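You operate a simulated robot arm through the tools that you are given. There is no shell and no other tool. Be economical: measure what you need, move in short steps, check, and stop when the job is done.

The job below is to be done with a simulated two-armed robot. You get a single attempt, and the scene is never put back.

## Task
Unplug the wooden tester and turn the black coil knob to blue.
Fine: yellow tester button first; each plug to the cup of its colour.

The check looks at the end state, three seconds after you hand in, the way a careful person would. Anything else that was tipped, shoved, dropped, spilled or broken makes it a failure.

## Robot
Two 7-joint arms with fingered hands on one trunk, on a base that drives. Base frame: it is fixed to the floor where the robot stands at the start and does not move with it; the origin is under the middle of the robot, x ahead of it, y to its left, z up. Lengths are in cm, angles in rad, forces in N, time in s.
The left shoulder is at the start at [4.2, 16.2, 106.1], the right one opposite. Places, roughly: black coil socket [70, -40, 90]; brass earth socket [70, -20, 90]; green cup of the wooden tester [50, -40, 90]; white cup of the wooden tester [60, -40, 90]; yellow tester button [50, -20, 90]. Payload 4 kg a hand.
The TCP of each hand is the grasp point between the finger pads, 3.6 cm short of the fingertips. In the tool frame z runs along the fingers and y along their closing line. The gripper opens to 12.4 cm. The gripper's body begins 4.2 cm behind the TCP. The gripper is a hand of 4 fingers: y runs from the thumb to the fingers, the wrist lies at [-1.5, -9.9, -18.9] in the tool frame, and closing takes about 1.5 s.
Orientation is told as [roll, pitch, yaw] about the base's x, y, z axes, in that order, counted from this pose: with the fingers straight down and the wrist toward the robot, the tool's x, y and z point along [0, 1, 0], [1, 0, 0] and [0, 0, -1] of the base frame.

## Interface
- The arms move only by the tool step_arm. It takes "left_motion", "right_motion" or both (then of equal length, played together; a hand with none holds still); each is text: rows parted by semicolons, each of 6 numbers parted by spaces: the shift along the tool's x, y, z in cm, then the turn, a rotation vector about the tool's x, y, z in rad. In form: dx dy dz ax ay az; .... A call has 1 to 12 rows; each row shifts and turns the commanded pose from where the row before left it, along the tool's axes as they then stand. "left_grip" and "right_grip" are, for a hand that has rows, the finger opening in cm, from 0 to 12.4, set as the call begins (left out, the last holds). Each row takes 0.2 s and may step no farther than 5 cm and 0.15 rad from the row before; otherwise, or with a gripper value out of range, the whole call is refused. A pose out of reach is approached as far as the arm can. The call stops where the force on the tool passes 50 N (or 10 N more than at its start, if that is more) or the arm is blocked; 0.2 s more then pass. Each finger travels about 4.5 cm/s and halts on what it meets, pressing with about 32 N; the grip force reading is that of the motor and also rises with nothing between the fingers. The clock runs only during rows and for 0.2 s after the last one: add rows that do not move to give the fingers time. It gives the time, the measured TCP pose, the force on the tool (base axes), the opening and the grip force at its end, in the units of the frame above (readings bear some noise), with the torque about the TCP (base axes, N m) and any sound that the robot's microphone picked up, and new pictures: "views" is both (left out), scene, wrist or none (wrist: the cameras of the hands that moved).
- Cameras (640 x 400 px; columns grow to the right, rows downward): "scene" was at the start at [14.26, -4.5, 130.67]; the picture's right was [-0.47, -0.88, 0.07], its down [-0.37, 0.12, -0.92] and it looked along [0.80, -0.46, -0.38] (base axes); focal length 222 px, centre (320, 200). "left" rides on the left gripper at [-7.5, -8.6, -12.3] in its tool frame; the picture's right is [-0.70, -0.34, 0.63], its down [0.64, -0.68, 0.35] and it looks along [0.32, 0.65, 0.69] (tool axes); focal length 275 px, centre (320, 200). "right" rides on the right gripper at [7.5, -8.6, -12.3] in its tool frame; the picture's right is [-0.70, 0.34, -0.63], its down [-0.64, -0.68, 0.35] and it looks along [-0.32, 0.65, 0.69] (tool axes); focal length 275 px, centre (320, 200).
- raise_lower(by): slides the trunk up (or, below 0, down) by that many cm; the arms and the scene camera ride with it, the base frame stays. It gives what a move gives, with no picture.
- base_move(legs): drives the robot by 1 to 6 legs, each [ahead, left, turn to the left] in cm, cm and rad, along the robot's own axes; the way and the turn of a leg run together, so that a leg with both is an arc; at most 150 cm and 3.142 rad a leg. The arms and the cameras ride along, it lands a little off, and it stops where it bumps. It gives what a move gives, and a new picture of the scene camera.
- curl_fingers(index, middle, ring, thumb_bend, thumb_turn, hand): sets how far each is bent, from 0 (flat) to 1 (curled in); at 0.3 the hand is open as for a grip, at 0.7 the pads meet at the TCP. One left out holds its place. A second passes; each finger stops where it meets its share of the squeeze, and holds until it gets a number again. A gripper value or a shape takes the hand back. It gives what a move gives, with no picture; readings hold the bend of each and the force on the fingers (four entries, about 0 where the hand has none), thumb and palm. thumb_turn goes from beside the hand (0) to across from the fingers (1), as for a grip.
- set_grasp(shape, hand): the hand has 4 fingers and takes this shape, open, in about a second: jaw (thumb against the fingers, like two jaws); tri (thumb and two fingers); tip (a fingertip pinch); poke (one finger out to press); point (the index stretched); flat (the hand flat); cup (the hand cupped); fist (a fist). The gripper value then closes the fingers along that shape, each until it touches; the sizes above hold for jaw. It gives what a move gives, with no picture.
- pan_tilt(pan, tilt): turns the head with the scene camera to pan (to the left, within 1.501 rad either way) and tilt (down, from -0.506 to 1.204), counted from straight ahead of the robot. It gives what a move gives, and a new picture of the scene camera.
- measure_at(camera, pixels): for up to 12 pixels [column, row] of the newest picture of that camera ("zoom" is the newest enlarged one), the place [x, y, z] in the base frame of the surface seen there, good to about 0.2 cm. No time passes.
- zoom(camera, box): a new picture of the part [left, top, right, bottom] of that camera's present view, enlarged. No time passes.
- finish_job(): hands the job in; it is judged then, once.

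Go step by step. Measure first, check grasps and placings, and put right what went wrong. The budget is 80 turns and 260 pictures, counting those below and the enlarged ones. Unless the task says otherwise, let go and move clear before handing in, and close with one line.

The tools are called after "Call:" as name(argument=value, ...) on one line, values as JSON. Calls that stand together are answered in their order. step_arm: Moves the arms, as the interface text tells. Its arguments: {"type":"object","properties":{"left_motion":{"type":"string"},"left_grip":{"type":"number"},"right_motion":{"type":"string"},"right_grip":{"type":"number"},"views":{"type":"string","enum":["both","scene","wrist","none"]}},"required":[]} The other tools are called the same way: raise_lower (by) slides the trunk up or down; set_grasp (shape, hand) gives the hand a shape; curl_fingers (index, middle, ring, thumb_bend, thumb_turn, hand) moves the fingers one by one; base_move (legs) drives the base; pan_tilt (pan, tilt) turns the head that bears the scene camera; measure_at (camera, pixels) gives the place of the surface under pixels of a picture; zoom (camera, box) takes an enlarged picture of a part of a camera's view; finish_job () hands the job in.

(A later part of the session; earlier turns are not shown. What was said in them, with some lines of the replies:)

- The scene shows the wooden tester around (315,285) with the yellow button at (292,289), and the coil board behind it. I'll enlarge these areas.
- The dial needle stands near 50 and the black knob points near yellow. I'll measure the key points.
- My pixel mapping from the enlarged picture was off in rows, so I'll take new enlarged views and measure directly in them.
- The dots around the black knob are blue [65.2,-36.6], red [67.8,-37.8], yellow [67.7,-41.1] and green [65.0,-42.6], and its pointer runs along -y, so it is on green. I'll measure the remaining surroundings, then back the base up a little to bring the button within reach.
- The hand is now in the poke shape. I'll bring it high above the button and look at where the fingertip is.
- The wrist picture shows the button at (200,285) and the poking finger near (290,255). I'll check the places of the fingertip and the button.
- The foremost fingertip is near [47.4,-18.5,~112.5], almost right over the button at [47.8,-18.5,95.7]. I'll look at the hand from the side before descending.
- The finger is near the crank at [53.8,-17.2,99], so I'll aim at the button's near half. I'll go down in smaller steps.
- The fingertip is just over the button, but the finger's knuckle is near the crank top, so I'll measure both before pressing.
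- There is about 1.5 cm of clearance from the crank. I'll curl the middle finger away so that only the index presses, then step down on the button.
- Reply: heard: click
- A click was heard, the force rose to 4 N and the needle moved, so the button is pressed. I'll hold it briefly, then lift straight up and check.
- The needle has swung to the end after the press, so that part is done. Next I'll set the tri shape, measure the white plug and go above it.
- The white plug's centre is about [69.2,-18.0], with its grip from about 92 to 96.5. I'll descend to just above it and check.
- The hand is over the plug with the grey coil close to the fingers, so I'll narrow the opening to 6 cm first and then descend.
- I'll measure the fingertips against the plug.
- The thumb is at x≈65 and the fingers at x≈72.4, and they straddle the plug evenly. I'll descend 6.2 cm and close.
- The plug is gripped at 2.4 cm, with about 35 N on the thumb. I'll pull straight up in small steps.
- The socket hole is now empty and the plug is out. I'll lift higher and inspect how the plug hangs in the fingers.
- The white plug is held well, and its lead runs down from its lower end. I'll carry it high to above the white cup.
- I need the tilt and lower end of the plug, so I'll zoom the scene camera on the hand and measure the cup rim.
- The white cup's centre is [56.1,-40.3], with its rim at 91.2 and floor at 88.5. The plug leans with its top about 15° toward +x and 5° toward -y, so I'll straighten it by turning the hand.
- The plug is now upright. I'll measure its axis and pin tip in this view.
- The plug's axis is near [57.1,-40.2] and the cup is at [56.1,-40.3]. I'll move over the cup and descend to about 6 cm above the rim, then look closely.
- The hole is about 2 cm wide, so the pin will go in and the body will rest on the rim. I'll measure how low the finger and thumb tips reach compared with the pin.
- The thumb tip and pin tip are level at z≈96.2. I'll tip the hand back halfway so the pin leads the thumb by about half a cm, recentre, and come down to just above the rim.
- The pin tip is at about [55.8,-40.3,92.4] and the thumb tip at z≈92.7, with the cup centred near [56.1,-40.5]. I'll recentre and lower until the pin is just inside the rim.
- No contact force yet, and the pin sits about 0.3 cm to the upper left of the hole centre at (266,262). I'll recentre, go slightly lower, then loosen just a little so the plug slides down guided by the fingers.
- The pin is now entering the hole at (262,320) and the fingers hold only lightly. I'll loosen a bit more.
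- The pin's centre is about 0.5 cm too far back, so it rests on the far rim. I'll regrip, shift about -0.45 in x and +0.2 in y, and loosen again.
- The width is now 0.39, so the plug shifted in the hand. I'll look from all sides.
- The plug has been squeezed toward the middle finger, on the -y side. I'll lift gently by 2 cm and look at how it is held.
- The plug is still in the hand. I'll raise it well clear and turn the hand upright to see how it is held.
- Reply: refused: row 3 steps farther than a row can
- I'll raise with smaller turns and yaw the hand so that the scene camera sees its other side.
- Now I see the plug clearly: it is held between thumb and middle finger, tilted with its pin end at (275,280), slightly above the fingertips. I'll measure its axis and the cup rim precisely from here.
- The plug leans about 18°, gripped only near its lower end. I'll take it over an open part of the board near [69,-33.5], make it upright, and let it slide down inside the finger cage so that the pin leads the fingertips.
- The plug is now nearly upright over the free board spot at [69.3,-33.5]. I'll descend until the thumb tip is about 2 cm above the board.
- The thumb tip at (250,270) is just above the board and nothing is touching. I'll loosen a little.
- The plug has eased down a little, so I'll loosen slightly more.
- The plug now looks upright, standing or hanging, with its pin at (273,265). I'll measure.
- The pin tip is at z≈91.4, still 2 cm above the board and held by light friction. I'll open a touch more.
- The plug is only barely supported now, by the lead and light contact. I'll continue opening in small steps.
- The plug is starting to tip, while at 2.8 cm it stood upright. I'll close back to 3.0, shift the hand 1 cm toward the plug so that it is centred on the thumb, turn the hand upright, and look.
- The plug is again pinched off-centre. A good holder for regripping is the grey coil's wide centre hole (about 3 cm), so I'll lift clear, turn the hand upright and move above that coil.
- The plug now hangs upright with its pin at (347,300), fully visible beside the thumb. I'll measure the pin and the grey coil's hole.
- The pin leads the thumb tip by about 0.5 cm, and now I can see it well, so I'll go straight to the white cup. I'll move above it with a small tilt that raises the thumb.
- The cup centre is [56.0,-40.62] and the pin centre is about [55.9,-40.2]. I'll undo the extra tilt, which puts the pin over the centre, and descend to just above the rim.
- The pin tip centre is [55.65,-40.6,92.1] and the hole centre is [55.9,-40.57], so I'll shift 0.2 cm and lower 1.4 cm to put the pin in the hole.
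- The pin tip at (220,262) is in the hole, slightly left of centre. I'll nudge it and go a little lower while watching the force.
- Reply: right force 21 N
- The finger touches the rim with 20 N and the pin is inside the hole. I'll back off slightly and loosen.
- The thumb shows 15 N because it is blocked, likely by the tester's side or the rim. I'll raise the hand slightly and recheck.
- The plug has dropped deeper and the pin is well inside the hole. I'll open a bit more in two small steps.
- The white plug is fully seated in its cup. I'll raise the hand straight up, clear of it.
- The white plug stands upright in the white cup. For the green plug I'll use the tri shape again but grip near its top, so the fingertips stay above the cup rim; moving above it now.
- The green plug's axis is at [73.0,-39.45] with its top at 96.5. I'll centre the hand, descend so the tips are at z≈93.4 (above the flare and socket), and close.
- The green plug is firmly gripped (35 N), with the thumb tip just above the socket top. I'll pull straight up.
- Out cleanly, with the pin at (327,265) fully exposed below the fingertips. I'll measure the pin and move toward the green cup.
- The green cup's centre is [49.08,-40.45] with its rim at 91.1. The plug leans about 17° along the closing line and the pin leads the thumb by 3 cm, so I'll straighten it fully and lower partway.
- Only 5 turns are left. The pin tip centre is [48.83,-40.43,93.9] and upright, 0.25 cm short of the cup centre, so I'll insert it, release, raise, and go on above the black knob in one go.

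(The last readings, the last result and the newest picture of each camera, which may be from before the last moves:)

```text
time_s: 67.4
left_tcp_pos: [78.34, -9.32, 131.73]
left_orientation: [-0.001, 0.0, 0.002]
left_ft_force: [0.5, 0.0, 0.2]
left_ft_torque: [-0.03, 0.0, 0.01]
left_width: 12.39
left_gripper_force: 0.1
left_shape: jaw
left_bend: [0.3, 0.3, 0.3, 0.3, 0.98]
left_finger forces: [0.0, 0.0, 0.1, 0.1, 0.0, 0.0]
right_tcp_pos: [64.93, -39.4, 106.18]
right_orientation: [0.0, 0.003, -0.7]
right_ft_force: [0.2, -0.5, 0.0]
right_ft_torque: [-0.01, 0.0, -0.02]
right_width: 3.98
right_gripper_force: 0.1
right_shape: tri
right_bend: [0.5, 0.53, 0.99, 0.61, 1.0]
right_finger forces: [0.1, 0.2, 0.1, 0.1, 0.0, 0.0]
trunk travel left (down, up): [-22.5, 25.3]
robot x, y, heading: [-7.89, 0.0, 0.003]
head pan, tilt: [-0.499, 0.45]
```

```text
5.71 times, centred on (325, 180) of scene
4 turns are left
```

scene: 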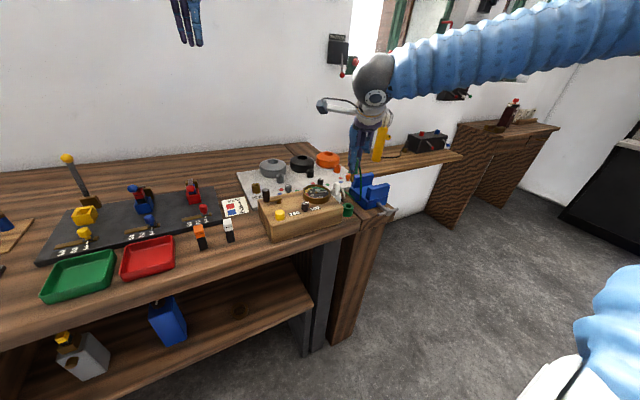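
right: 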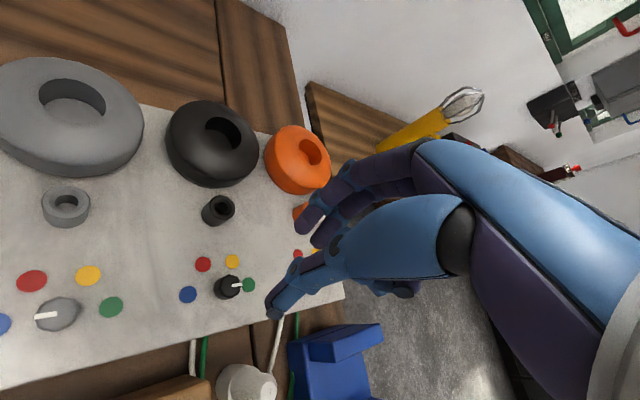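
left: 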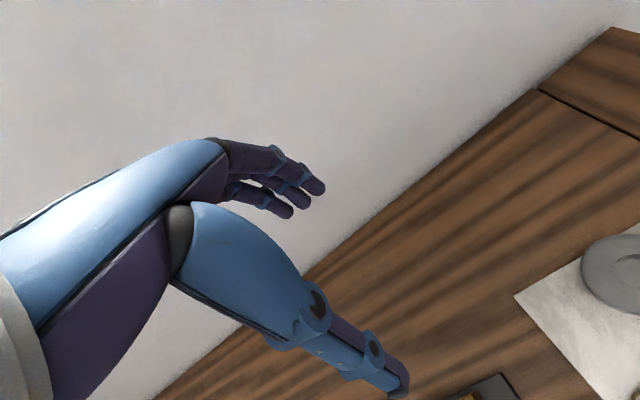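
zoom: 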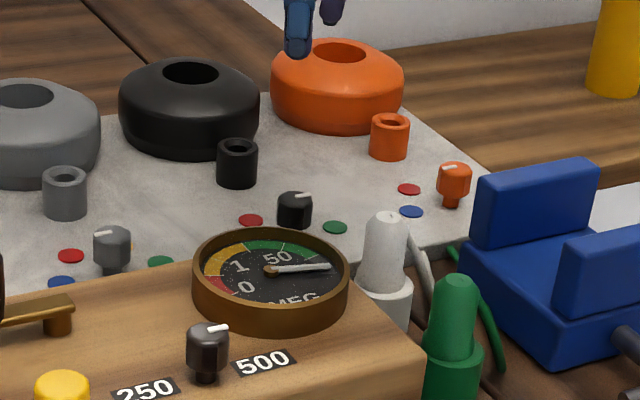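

Both plugs stand in the cups of their colours. The black knob's white line points to green, so I'll grip the knob at [65.1,-39.6] and turn it a quarter turn counter-clockwise, then release, lift and look.

Call:
step_arm(right_motion="0 0.28 4 0 0 0;0 0 4 0 0 0;0 0 3.7 0 0 0;0 0 0 0 0 0", views="none")

Call:
step_arm(right_grip=0, right_motion="0 0 0 0 0 0;0 0 0 0 0 0;0 0 0 0 0 0;0 0 0 0 0 0;0 0 0 0 0 0;0 0 0 0 0 0", views="none")

Call:
zoom(camera="scene", box=[300, 160, 340, 200])

Call:
step_arm(right_motion="0 0 0 0 0 -0.143;0 0 0 0 0 -0.143;0 0 0 0 0 -0.143;0 0 0 0 0 -0.143;0 0 0 0 0 -0.143;0 0 0 0 0 -0.143;0 0 0 0 0 -0.143;0 0 0 0 0 -0.143;0 0 0 0 0 -0.143;0 0 0 0 0 -0.143;0 0 0 0 0 -0.143;0 0 0 0 0 0", views="none")

Call:
step_arm(right_grip=4, right_motion="0 0 0 0 0 0;0 0 0 0 0 0;0 0 0 0 0 0;0 0 0 0 0 0;0 0 -3 0 0 0;0 0 -4 0 0 0;0 0 0 0 0 0", views="wrist")

Call:
zoom(camera="scene", box=[300, 160, 340, 200])

Call:
step_arm(right_motion="0 0 0 0 0 0.143;0 0 0 0 0 0.143;0 0 0 0 0 0.143;0 0 0 0 0 0.143;0 0 0 0 0 0.143;0 0 0 0 0 0.143;0 0 0 0 0 0.143;0 0 0 0 0 0.143;0 0 0 0 0 0.143;0 0 0 0 0 0.143;0 0 0 0 0 0.143;0 0 0 0 0 0", views="wrist")

Call:
zoom(camera="scene", box=[300, 160, 340, 200])

```text
time_s: 68.4
left_tcp_pos: [78.26, -9.29, 131.89]
left_orientation: [0.0, -0.001, -0.001]
left_ft_force: [-0.3, 0.4, -0.4]
left_ft_torque: [-0.03, 0.0, -0.04]
left_width: 12.39
left_gripper_force: 0.1
left_shape: jaw
left_bend: [0.3, 0.3, 0.3, 0.3, 0.98]
left_finger forces: [0.0, 0.0, 0.0, 0.1, 0.1, 0.0]
right_tcp_pos: [65.34, -39.73, 94.58]
right_orientation: [0.001, -0.001, -0.704]
right_ft_force: [-0.8, 0.0, 0.9]
right_ft_torque: [0.01, -0.03, 0.01]
right_width: 4.0
right_gripper_force: 0.2
right_shape: tri
right_bend: [0.5, 0.53, 0.99, 0.61, 1.0]
right_finger forces: [0.0, 0.0, 0.0, 0.0, 0.1, 0.1]
trunk travel left (down, up): [-22.5, 25.3]
robot x, y, heading: [-7.93, -0.06, -0.001]
head pan, tilt: [-0.499, 0.45]
```

```text
time_s: 69.8
left_tcp_pos: [78.2, -9.32, 131.7]
left_orientation: [0.0, -0.001, 0.001]
left_ft_force: [0.1, -0.5, 0.2]
left_ft_torque: [-0.03, -0.03, 0.02]
left_width: 12.37
left_gripper_force: 0.0
left_shape: jaw
left_bend: [0.3, 0.3, 0.3, 0.3, 0.98]
left_finger forces: [0.1, 0.1, 0.0, 0.1, 0.0, 0.1]
right_tcp_pos: [65.42, -39.67, 94.57]
right_orientation: [0.001, -0.001, -0.703]
right_ft_force: [-3.1, 1.8, 5.1]
right_ft_torque: [-0.06, -0.03, 0.06]
right_width: 1.69
right_gripper_force: 31.9
right_shape: tri
right_bend: [0.7, 0.69, 1.0, 0.62, 1.0]
right_finger forces: [13.2, 15.2, 0.0, 0.0, 31.5, 0.0]
trunk travel left (down, up): [-22.5, 25.3]
robot x, y, heading: [-7.95, -0.35, -0.001]
head pan, tilt: [-0.499, 0.45]
```

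```text
10.00 times, centred on (320, 180) of scene
```

zoom: 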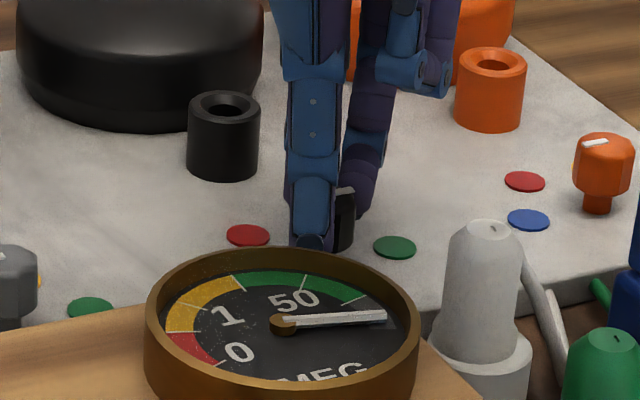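

```text
time_s: 72.4
left_tcp_pos: [78.27, -9.28, 131.69]
left_orientation: [-0.003, -0.002, -0.002]
left_ft_force: [-0.4, -0.1, -0.1]
left_ft_torque: [0.0, 0.03, -0.03]
left_width: 12.37
left_gripper_force: 0.0
left_shape: jaw
left_bend: [0.3, 0.3, 0.3, 0.3, 0.98]
left_finger forces: [0.0, 0.0, 0.0, 0.1, 0.0, 0.0]
right_tcp_pos: [65.37, -39.65, 94.67]
right_orientation: [0.0, 0.0, 0.869]
right_ft_force: [-3.5, 13.2, 6.1]
right_ft_torque: [0.56, -0.11, -0.05]
right_width: 1.49
right_gripper_force: 31.9
right_shape: tri
right_bend: [0.68, 0.69, 1.0, 0.64, 0.97]
right_finger forces: [22.4, 15.8, 0.0, 0.1, 29.8, 0.0]
trunk travel left (down, up): [-22.5, 25.3]
robot x, y, heading: [-8.3, -0.2, -0.0]
head pan, tilt: [-0.499, 0.45]
```

```text
time_s: 74.0
left_tcp_pos: [78.4, -9.35, 131.5]
left_orientation: [0.001, 0.001, 0.001]
left_ft_force: [-0.1, 0.1, -0.3]
left_ft_torque: [-0.02, 0.0, -0.02]
left_width: 12.36
left_gripper_force: 0.1
left_shape: jaw
left_bend: [0.3, 0.3, 0.3, 0.3, 0.98]
left_finger forces: [0.1, 0.0, 0.1, 0.0, 0.0, 0.1]
right_tcp_pos: [65.22, -39.93, 101.51]
right_orientation: [0.003, -0.002, 0.869]
right_ft_force: [-0.1, 0.0, 0.7]
right_ft_torque: [-0.03, 0.02, -0.02]
right_width: 3.99
right_gripper_force: 0.0
right_shape: tri
right_bend: [0.5, 0.54, 0.99, 0.61, 1.0]
right_finger forces: [0.0, 0.0, 0.0, 0.1, 0.0, 0.1]
trunk travel left (down, up): [-22.5, 25.3]
robot x, y, heading: [-8.0, 0.13, 0.0]
head pan, tilt: [-0.499, 0.45]
```

right: 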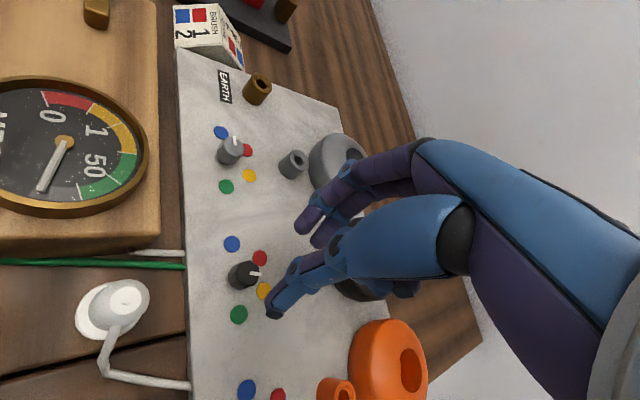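

```text
10.00 times, centred on (320, 180) of scene
```

zoom: 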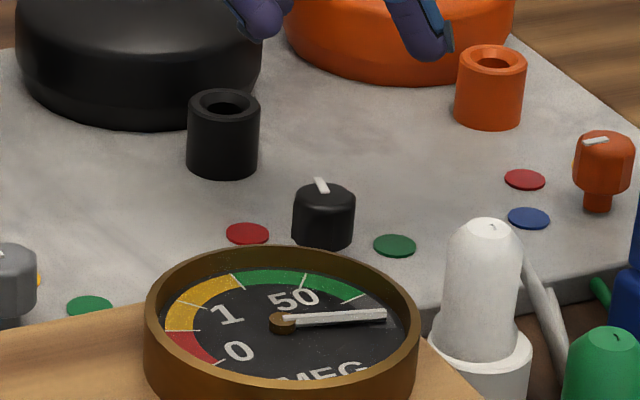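

```text
time_s: 76.6
left_tcp_pos: [78.31, -9.43, 131.59]
left_orientation: [0.0, 0.0, -0.001]
left_ft_force: [0.5, 0.6, -0.4]
left_ft_torque: [0.02, -0.01, -0.04]
left_width: 12.35
left_gripper_force: 0.0
left_shape: jaw
left_bend: [0.3, 0.3, 0.3, 0.3, 0.98]
left_finger forces: [0.0, 0.1, 0.1, 0.0, 0.1, 0.0]
right_tcp_pos: [65.27, -39.76, 101.63]
right_orientation: [0.0, -0.001, -0.704]
right_ft_force: [-0.2, -0.5, -0.3]
right_ft_torque: [0.02, 0.01, -0.01]
right_width: 3.99
right_gripper_force: 0.2
right_shape: tri
right_bend: [0.5, 0.53, 0.99, 0.61, 1.0]
right_finger forces: [0.1, 0.0, 0.0, 0.1, 0.1, 0.1]
trunk travel left (down, up): [-22.5, 25.3]
robot x, y, heading: [-8.06, -0.2, 0.0]
head pan, tilt: [-0.499, 0.45]
```

right: 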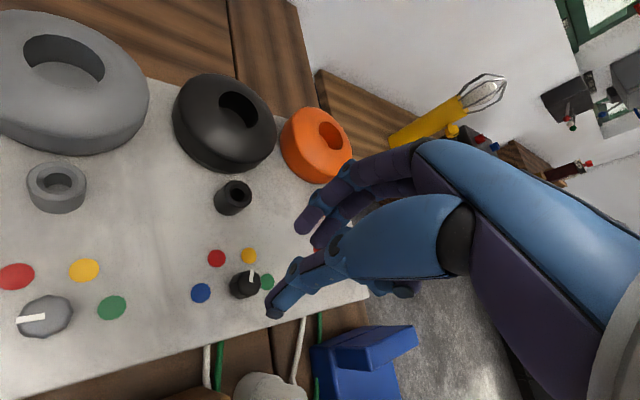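

```text
10.00 times, centred on (320, 180) of scene
3 turns are left
```

zoom: 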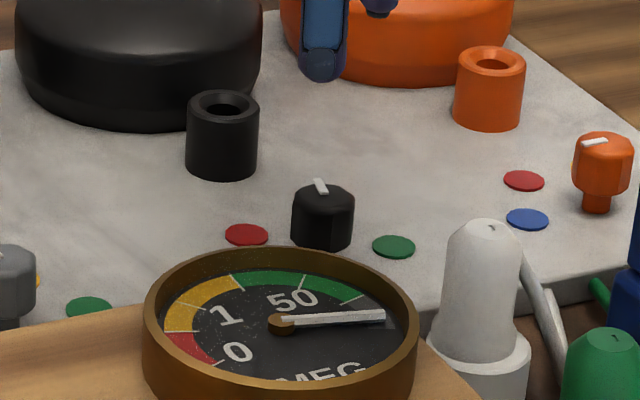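

The knob turned a clean quarter and now points along +x. I'll regrip it and turn the second quarter to blue, then release, lift and check.

Call:
measure_at(camera="zoom", pixels=[[325, 192], [322, 187], [319, 181], [246, 234], [394, 246]])

Call:
step_arm(right_motion="0 0 3.5 0 0 0;0 0 3.5 0 0 0;0 0 0 0 0 0", views="none")

Call:
step_arm(right_grip=0, right_motion="0 0 0 0 0 0;0 0 0 0 0 0;0 0 0 0 0 0;0 0 0 0 0 0;0 0 0 0 0 0;0 0 0 0 0 0", views="none")

Call:
step_arm(right_motion="0 0 0 0 0 -0.144;0 0 0 0 0 -0.144;0 0 0 0 0 -0.144;0 0 0 0 0 -0.144;0 0 0 0 0 -0.144;0 0 0 0 0 -0.144;0 0 0 0 0 -0.144;0 0 0 0 0 -0.144;0 0 0 0 0 -0.144;0 0 0 0 0 -0.144;0 0 0 0 0 -0.144;0 0 0 0 0 0", views="none")

Call:
step_arm(right_grip=4, right_motion="0 0 0 0 0 0;0 0 0 0 0 0;0 0 0 0 0 0;0 0 0 0 0 0;0 0 -3 0 0 0;0 0 -4 0 0 0;0 0 0 0 0 0", views="both")

Call:
zoom(camera="right", box=[190, 220, 300, 330])

Call:
zoom(camera="scene", box=[300, 160, 340, 200])

Call:
measure_at(camera="zoom", pixels=[[315, 195], [310, 200], [305, 200], [300, 203], [320, 192], [325, 190], [335, 192]])

```text
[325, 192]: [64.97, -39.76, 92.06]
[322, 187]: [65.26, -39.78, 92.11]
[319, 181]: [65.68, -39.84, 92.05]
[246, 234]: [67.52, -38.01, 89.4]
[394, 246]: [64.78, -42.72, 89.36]
```

```text
time_s: 77.4
left_tcp_pos: [78.3, -9.38, 131.83]
left_orientation: [-0.001, -0.003, 0.0]
left_ft_force: [0.1, -0.2, 0.1]
left_ft_torque: [-0.02, -0.07, 0.0]
left_width: 12.39
left_gripper_force: 0.1
left_shape: jaw
left_bend: [0.3, 0.3, 0.3, 0.3, 0.98]
left_finger forces: [0.0, 0.0, 0.0, 0.0, 0.0, 0.0]
right_tcp_pos: [65.37, -39.7, 94.51]
right_orientation: [-0.002, 0.001, -0.703]
right_ft_force: [0.3, 0.0, 0.4]
right_ft_torque: [0.0, 0.03, 0.01]
right_width: 4.0
right_gripper_force: 0.1
right_shape: tri
right_bend: [0.5, 0.53, 0.99, 0.61, 1.0]
right_finger forces: [0.0, 0.1, 0.1, 0.0, 0.1, 0.1]
trunk travel left (down, up): [-22.5, 25.3]
robot x, y, heading: [-7.99, 0.15, -0.004]
head pan, tilt: [-0.499, 0.45]
```

```text
time_s: 78.8
left_tcp_pos: [78.43, -9.32, 131.68]
left_orientation: [-0.001, -0.001, 0.002]
left_ft_force: [0.8, -0.1, 0.1]
left_ft_torque: [-0.02, 0.01, 0.0]
left_width: 12.37
left_gripper_force: 0.1
left_shape: jaw
left_bend: [0.3, 0.3, 0.3, 0.3, 0.98]
left_finger forces: [0.0, 0.1, 0.0, 0.0, 0.1, 0.0]
right_tcp_pos: [65.39, -39.52, 94.46]
right_orientation: [0.0, 0.0, -0.703]
right_ft_force: [-0.6, 4.7, 3.0]
right_ft_torque: [-0.04, -0.08, 0.01]
right_width: 1.73
right_gripper_force: 31.9
right_shape: tri
right_bend: [0.7, 0.67, 1.0, 0.63, 1.0]
right_finger forces: [12.4, 15.7, 0.0, 0.0, 29.5, 0.0]
trunk travel left (down, up): [-22.5, 25.3]
robot x, y, heading: [-8.14, -0.04, 0.001]
head pan, tilt: [-0.499, 0.45]
```

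```text
time_s: 81.4
left_tcp_pos: [78.37, -9.18, 131.67]
left_orientation: [0.0, 0.0, 0.002]
left_ft_force: [0.1, 0.1, -0.1]
left_ft_torque: [-0.02, -0.01, 0.0]
left_width: 12.38
left_gripper_force: 0.0
left_shape: jaw
left_bend: [0.3, 0.3, 0.3, 0.3, 0.98]
left_finger forces: [0.0, 0.1, 0.0, 0.1, 0.1, 0.0]
right_tcp_pos: [65.23, -39.74, 94.62]
right_orientation: [0.002, 0.0, 0.882]
right_ft_force: [-8.8, 12.3, -2.6]
right_ft_torque: [0.53, 0.02, -0.05]
right_width: 1.51
right_gripper_force: 32.2
right_shape: tri
right_bend: [0.67, 0.69, 1.0, 0.64, 0.95]
right_finger forces: [21.3, 13.3, 0.0, 0.1, 30.5, 0.0]
trunk travel left (down, up): [-22.5, 25.3]
robot x, y, heading: [-7.96, 0.15, 0.001]
head pan, tilt: [-0.499, 0.45]
```

```text
time_s: 83.0
left_tcp_pos: [78.35, -9.47, 131.61]
left_orientation: [0.001, -0.001, 0.0]
left_ft_force: [0.3, -0.9, 0.2]
left_ft_torque: [0.01, 0.03, 0.0]
left_width: 12.39
left_gripper_force: 0.1
left_shape: jaw
left_bend: [0.3, 0.3, 0.3, 0.3, 0.98]
left_finger forces: [0.0, 0.1, 0.1, 0.0, 0.0, 0.1]
right_tcp_pos: [65.34, -39.92, 101.62]
right_orientation: [0.001, 0.001, 0.881]
right_ft_force: [0.0, -0.7, 0.0]
right_ft_torque: [0.04, -0.01, 0.0]
right_width: 3.98
right_gripper_force: 0.0
right_shape: tri
right_bend: [0.5, 0.54, 0.99, 0.61, 1.0]
right_finger forces: [0.1, 0.1, 0.0, 0.0, 0.1, 0.1]
trunk travel left (down, up): [-22.5, 25.3]
robot x, y, heading: [-8.09, -0.07, 0.006]
head pan, tilt: [-0.499, 0.45]
```

scene: 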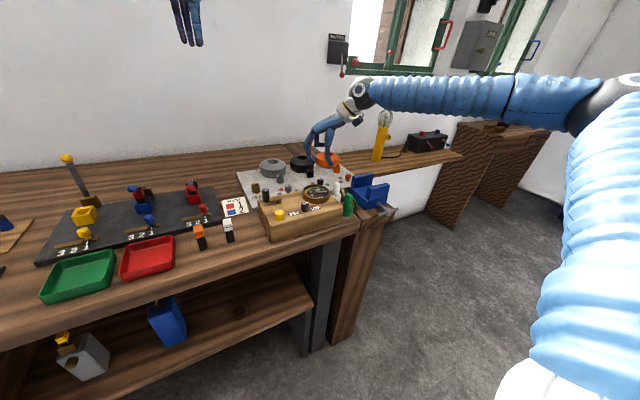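
right: 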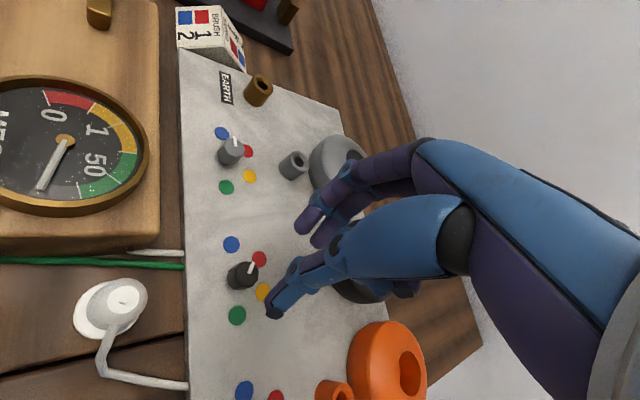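

```text
3.64 times, centred on (245, 275) of right
```

zoom: 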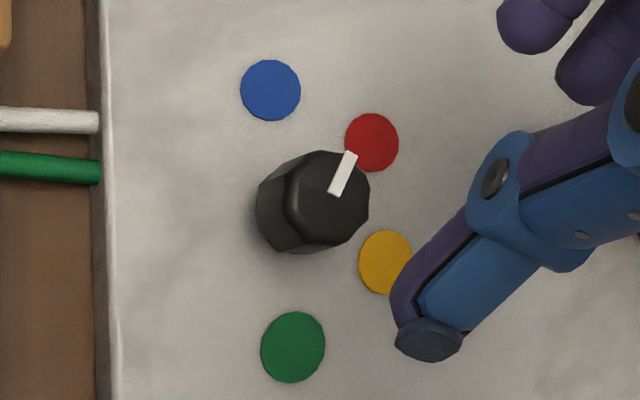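

```text
10.00 times, centred on (320, 180) of scene
```

zoom: 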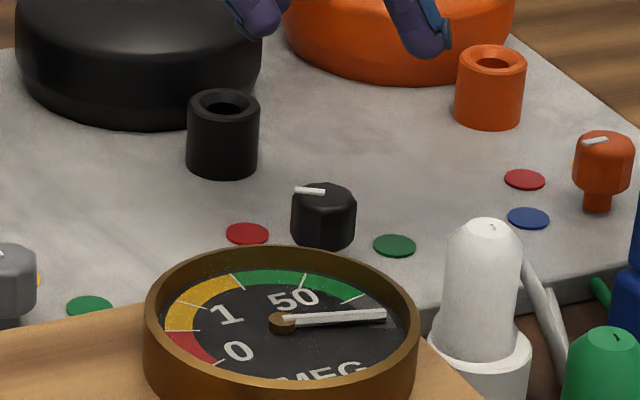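

```text
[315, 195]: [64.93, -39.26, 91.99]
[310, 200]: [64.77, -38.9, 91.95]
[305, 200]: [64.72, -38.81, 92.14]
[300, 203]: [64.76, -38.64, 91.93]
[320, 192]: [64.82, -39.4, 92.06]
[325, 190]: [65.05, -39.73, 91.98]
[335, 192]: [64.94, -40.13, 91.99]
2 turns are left
```

The pointer stands between red and blue, at about 58° where blue is at 90°, so some slip occurred. I'll turn back 45°, regrip, turn 45° further, release and check.

Call:
step_arm(right_motion="0 0 0 0 0 0.131;0 0 0 0 0 0.131;0 0 0 0 0 0.131;0 0 0 0 0 0.131;0 0 0 0 0 0.131;0 0 0 0 0 0.131;0 0 3.5 0 0 0;0 0 3.5 0 0 0;0 0 0 0 0 0", views="none")

Call:
step_arm(right_grip=0, right_motion="0 0 0 0 0 0;0 0 0 0 0 0;0 0 0 0 0 0;0 0 0 0 0 0;0 0 0 0 0 0;0 0 0 0 0 0", views="none")

Call:
step_arm(right_motion="0 0 0 0 0 -0.131;0 0 0 0 0 -0.131;0 0 0 0 0 -0.131;0 0 0 0 0 -0.131;0 0 0 0 0 -0.131;0 0 0 0 0 -0.131;0 0 0 0 0 0", views="none")

Call:
step_arm(right_grip=4, right_motion="0 0 0 0 0 0;0 0 0 0 0 0;0 0 0 0 0 0;0 0 0 0 0 0;0 0 -3 0 0 0;0 0 -4 0 0 0;0 0 0 0 0 0", views="both")

Call:
zoom(camera="right", box=[190, 220, 300, 330])

Call:
zoom(camera="scene", box=[300, 160, 360, 210])

```text
time_s: 85.0
left_tcp_pos: [78.27, -9.34, 131.77]
left_orientation: [0.0, -0.003, 0.0]
left_ft_force: [0.0, -0.1, 0.6]
left_ft_torque: [0.0, 0.01, -0.01]
left_width: 12.38
left_gripper_force: 0.1
left_shape: jaw
left_bend: [0.3, 0.3, 0.3, 0.3, 0.98]
left_finger forces: [0.1, 0.0, 0.0, 0.0, 0.0, 0.0]
right_tcp_pos: [65.54, -39.69, 94.57]
right_orientation: [-0.001, 0.0, 0.094]
right_ft_force: [-0.2, -0.6, 0.5]
right_ft_torque: [-0.01, 0.0, 0.02]
right_width: 4.05
right_gripper_force: 0.0
right_shape: tri
right_bend: [0.5, 0.53, 0.99, 0.61, 1.0]
right_finger forces: [0.0, 0.0, 0.0, 0.1, 0.4, 0.0]
trunk travel left (down, up): [-22.5, 25.3]
robot x, y, heading: [-8.15, -0.12, -0.0]
head pan, tilt: [-0.499, 0.45]
```

```text
time_s: 86.4
left_tcp_pos: [78.25, -9.34, 131.61]
left_orientation: [-0.002, 0.0, -0.001]
left_ft_force: [-0.7, -0.5, -0.2]
left_ft_torque: [0.0, 0.03, -0.02]
left_width: 12.36
left_gripper_force: 0.1
left_shape: jaw
left_bend: [0.3, 0.3, 0.3, 0.3, 0.98]
left_finger forces: [0.0, 0.1, 0.0, 0.0, 0.0, 0.1]
right_tcp_pos: [65.53, -39.65, 94.61]
right_orientation: [-0.001, 0.0, 0.094]
right_ft_force: [-1.9, -0.7, 4.1]
right_ft_torque: [-0.01, -0.08, 0.03]
right_width: 1.67
right_gripper_force: 31.7
right_shape: tri
right_bend: [0.7, 0.7, 1.0, 0.62, 1.0]
right_finger forces: [13.9, 15.2, 0.0, 0.1, 31.3, 0.1]
trunk travel left (down, up): [-22.5, 25.3]
robot x, y, heading: [-8.06, -0.13, -0.005]
head pan, tilt: [-0.499, 0.45]
```

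```text
time_s: 88.0
left_tcp_pos: [78.34, -9.29, 131.57]
left_orientation: [0.0, 0.0, 0.002]
left_ft_force: [0.6, 0.1, -0.1]
left_ft_torque: [0.0, 0.01, -0.01]
left_width: 12.36
left_gripper_force: 0.0
left_shape: jaw
left_bend: [0.3, 0.3, 0.3, 0.3, 0.98]
left_finger forces: [0.0, 0.0, 0.1, 0.1, 0.1, 0.0]
right_tcp_pos: [65.4, -39.5, 94.6]
right_orientation: [0.002, -0.002, 0.882]
right_ft_force: [14.1, 6.6, 11.1]
right_ft_torque: [0.38, -0.69, -0.14]
right_width: 1.49
right_gripper_force: 32.4
right_shape: tri
right_bend: [0.68, 0.7, 1.0, 0.63, 0.99]
right_finger forces: [21.1, 22.0, 0.1, 0.0, 29.4, 0.0]
trunk travel left (down, up): [-22.5, 25.3]
robot x, y, heading: [-8.62, -0.19, 0.002]
head pan, tilt: [-0.499, 0.45]
```

```text
time_s: 89.6
left_tcp_pos: [78.4, -9.42, 131.66]
left_orientation: [0.0, 0.001, 0.0]
left_ft_force: [0.3, -1.1, 0.0]
left_ft_torque: [0.01, 0.0, 0.04]
left_width: 12.36
left_gripper_force: 0.1
left_shape: jaw
left_bend: [0.3, 0.3, 0.3, 0.3, 0.98]
left_finger forces: [0.1, 0.0, 0.0, 0.0, 0.0, 0.0]
right_tcp_pos: [65.31, -39.81, 101.45]
right_orientation: [0.002, 0.001, 0.882]
right_ft_force: [0.5, -0.1, 0.1]
right_ft_torque: [-0.02, -0.02, 0.0]
right_width: 3.96
right_gripper_force: 0.1
right_shape: tri
right_bend: [0.5, 0.54, 0.99, 0.61, 1.0]
right_finger forces: [0.0, 0.1, 0.0, 0.0, 0.0, 0.1]
trunk travel left (down, up): [-22.5, 25.3]
robot x, y, heading: [-7.96, 0.03, 0.004]
head pan, tilt: [-0.499, 0.45]
```

scene: 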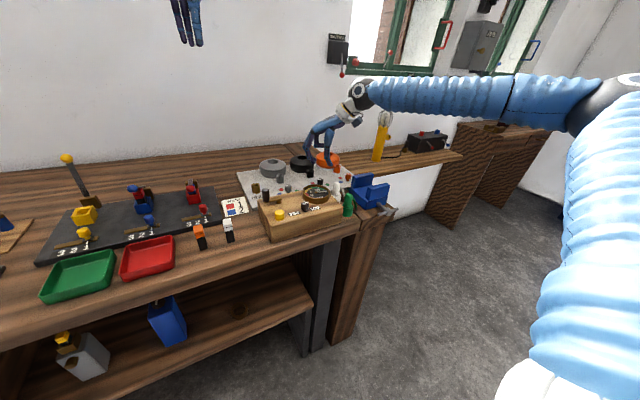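
right: 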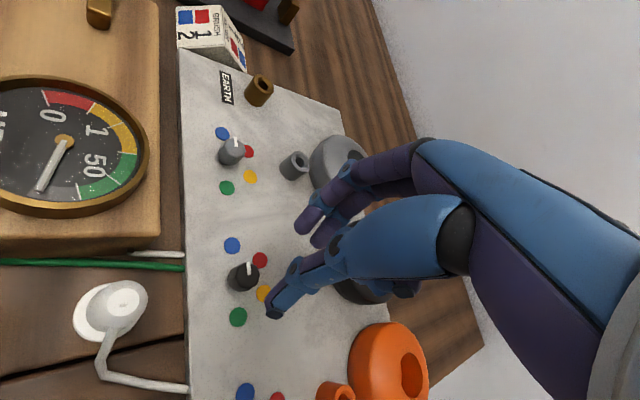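

```text
3.64 times, centred on (245, 275) of right
```

zoom: 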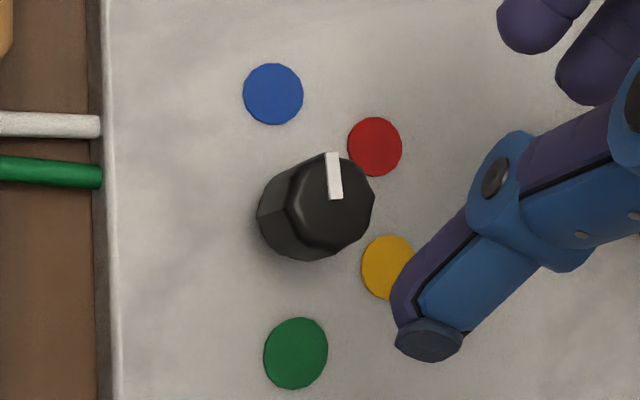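

```text
8.00 times, centred on (330, 185) of scene
1 turns are left
```

zoom: 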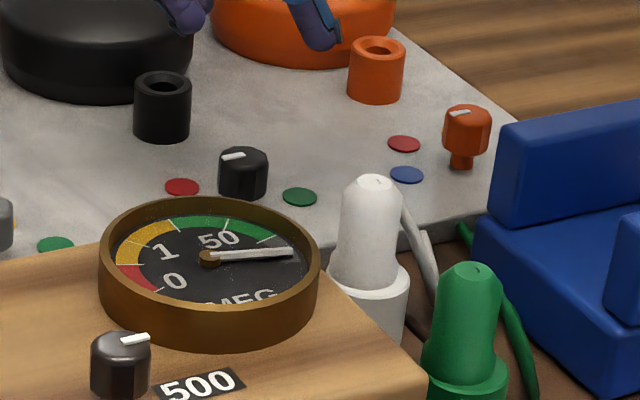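

The black knob's pointer in the right view runs from (336,198) to (331,153), parallel to the green–blue line, so it points at blue, and both plugs stand in their cups. I'll raise the hand clear and hand in.

Call:
step_arm(right_motion="0 0 -4 0 0 0;0 0 -4 0 0 0;0 0 -4 0 0 0;0 0 0 0 0 0", views="none")

Call:
finish_job()

```text
time_s: 90.6
left_tcp_pos: [78.31, -9.4, 131.64]
left_orientation: [0.001, 0.0, 0.0]
left_ft_force: [0.0, 0.2, -0.5]
left_ft_torque: [0.04, 0.01, 0.0]
left_width: 12.36
left_gripper_force: 0.1
left_shape: jaw
left_bend: [0.3, 0.3, 0.3, 0.3, 0.98]
left_finger forces: [0.0, 0.1, 0.1, 0.0, 0.1, 0.0]
right_tcp_pos: [65.46, -39.71, 113.44]
right_orientation: [0.0, -0.001, 0.881]
right_ft_force: [0.8, 0.0, 0.7]
right_ft_torque: [0.0, 0.0, 0.02]
right_width: 3.99
right_gripper_force: 0.0
right_shape: tri
right_bend: [0.5, 0.54, 0.99, 0.61, 1.0]
right_finger forces: [0.1, 0.0, 0.0, 0.0, 0.1, 0.0]
trunk travel left (down, up): [-22.5, 25.3]
robot x, y, heading: [-8.4, 0.17, -0.001]
head pan, tilt: [-0.499, 0.45]
```

```text
The job is handed in.
```

I pressed the yellow tester button first, moved the white and green plugs into the cups of their colours, turned the black coil knob to blue, and handed the job in with the hand clear.
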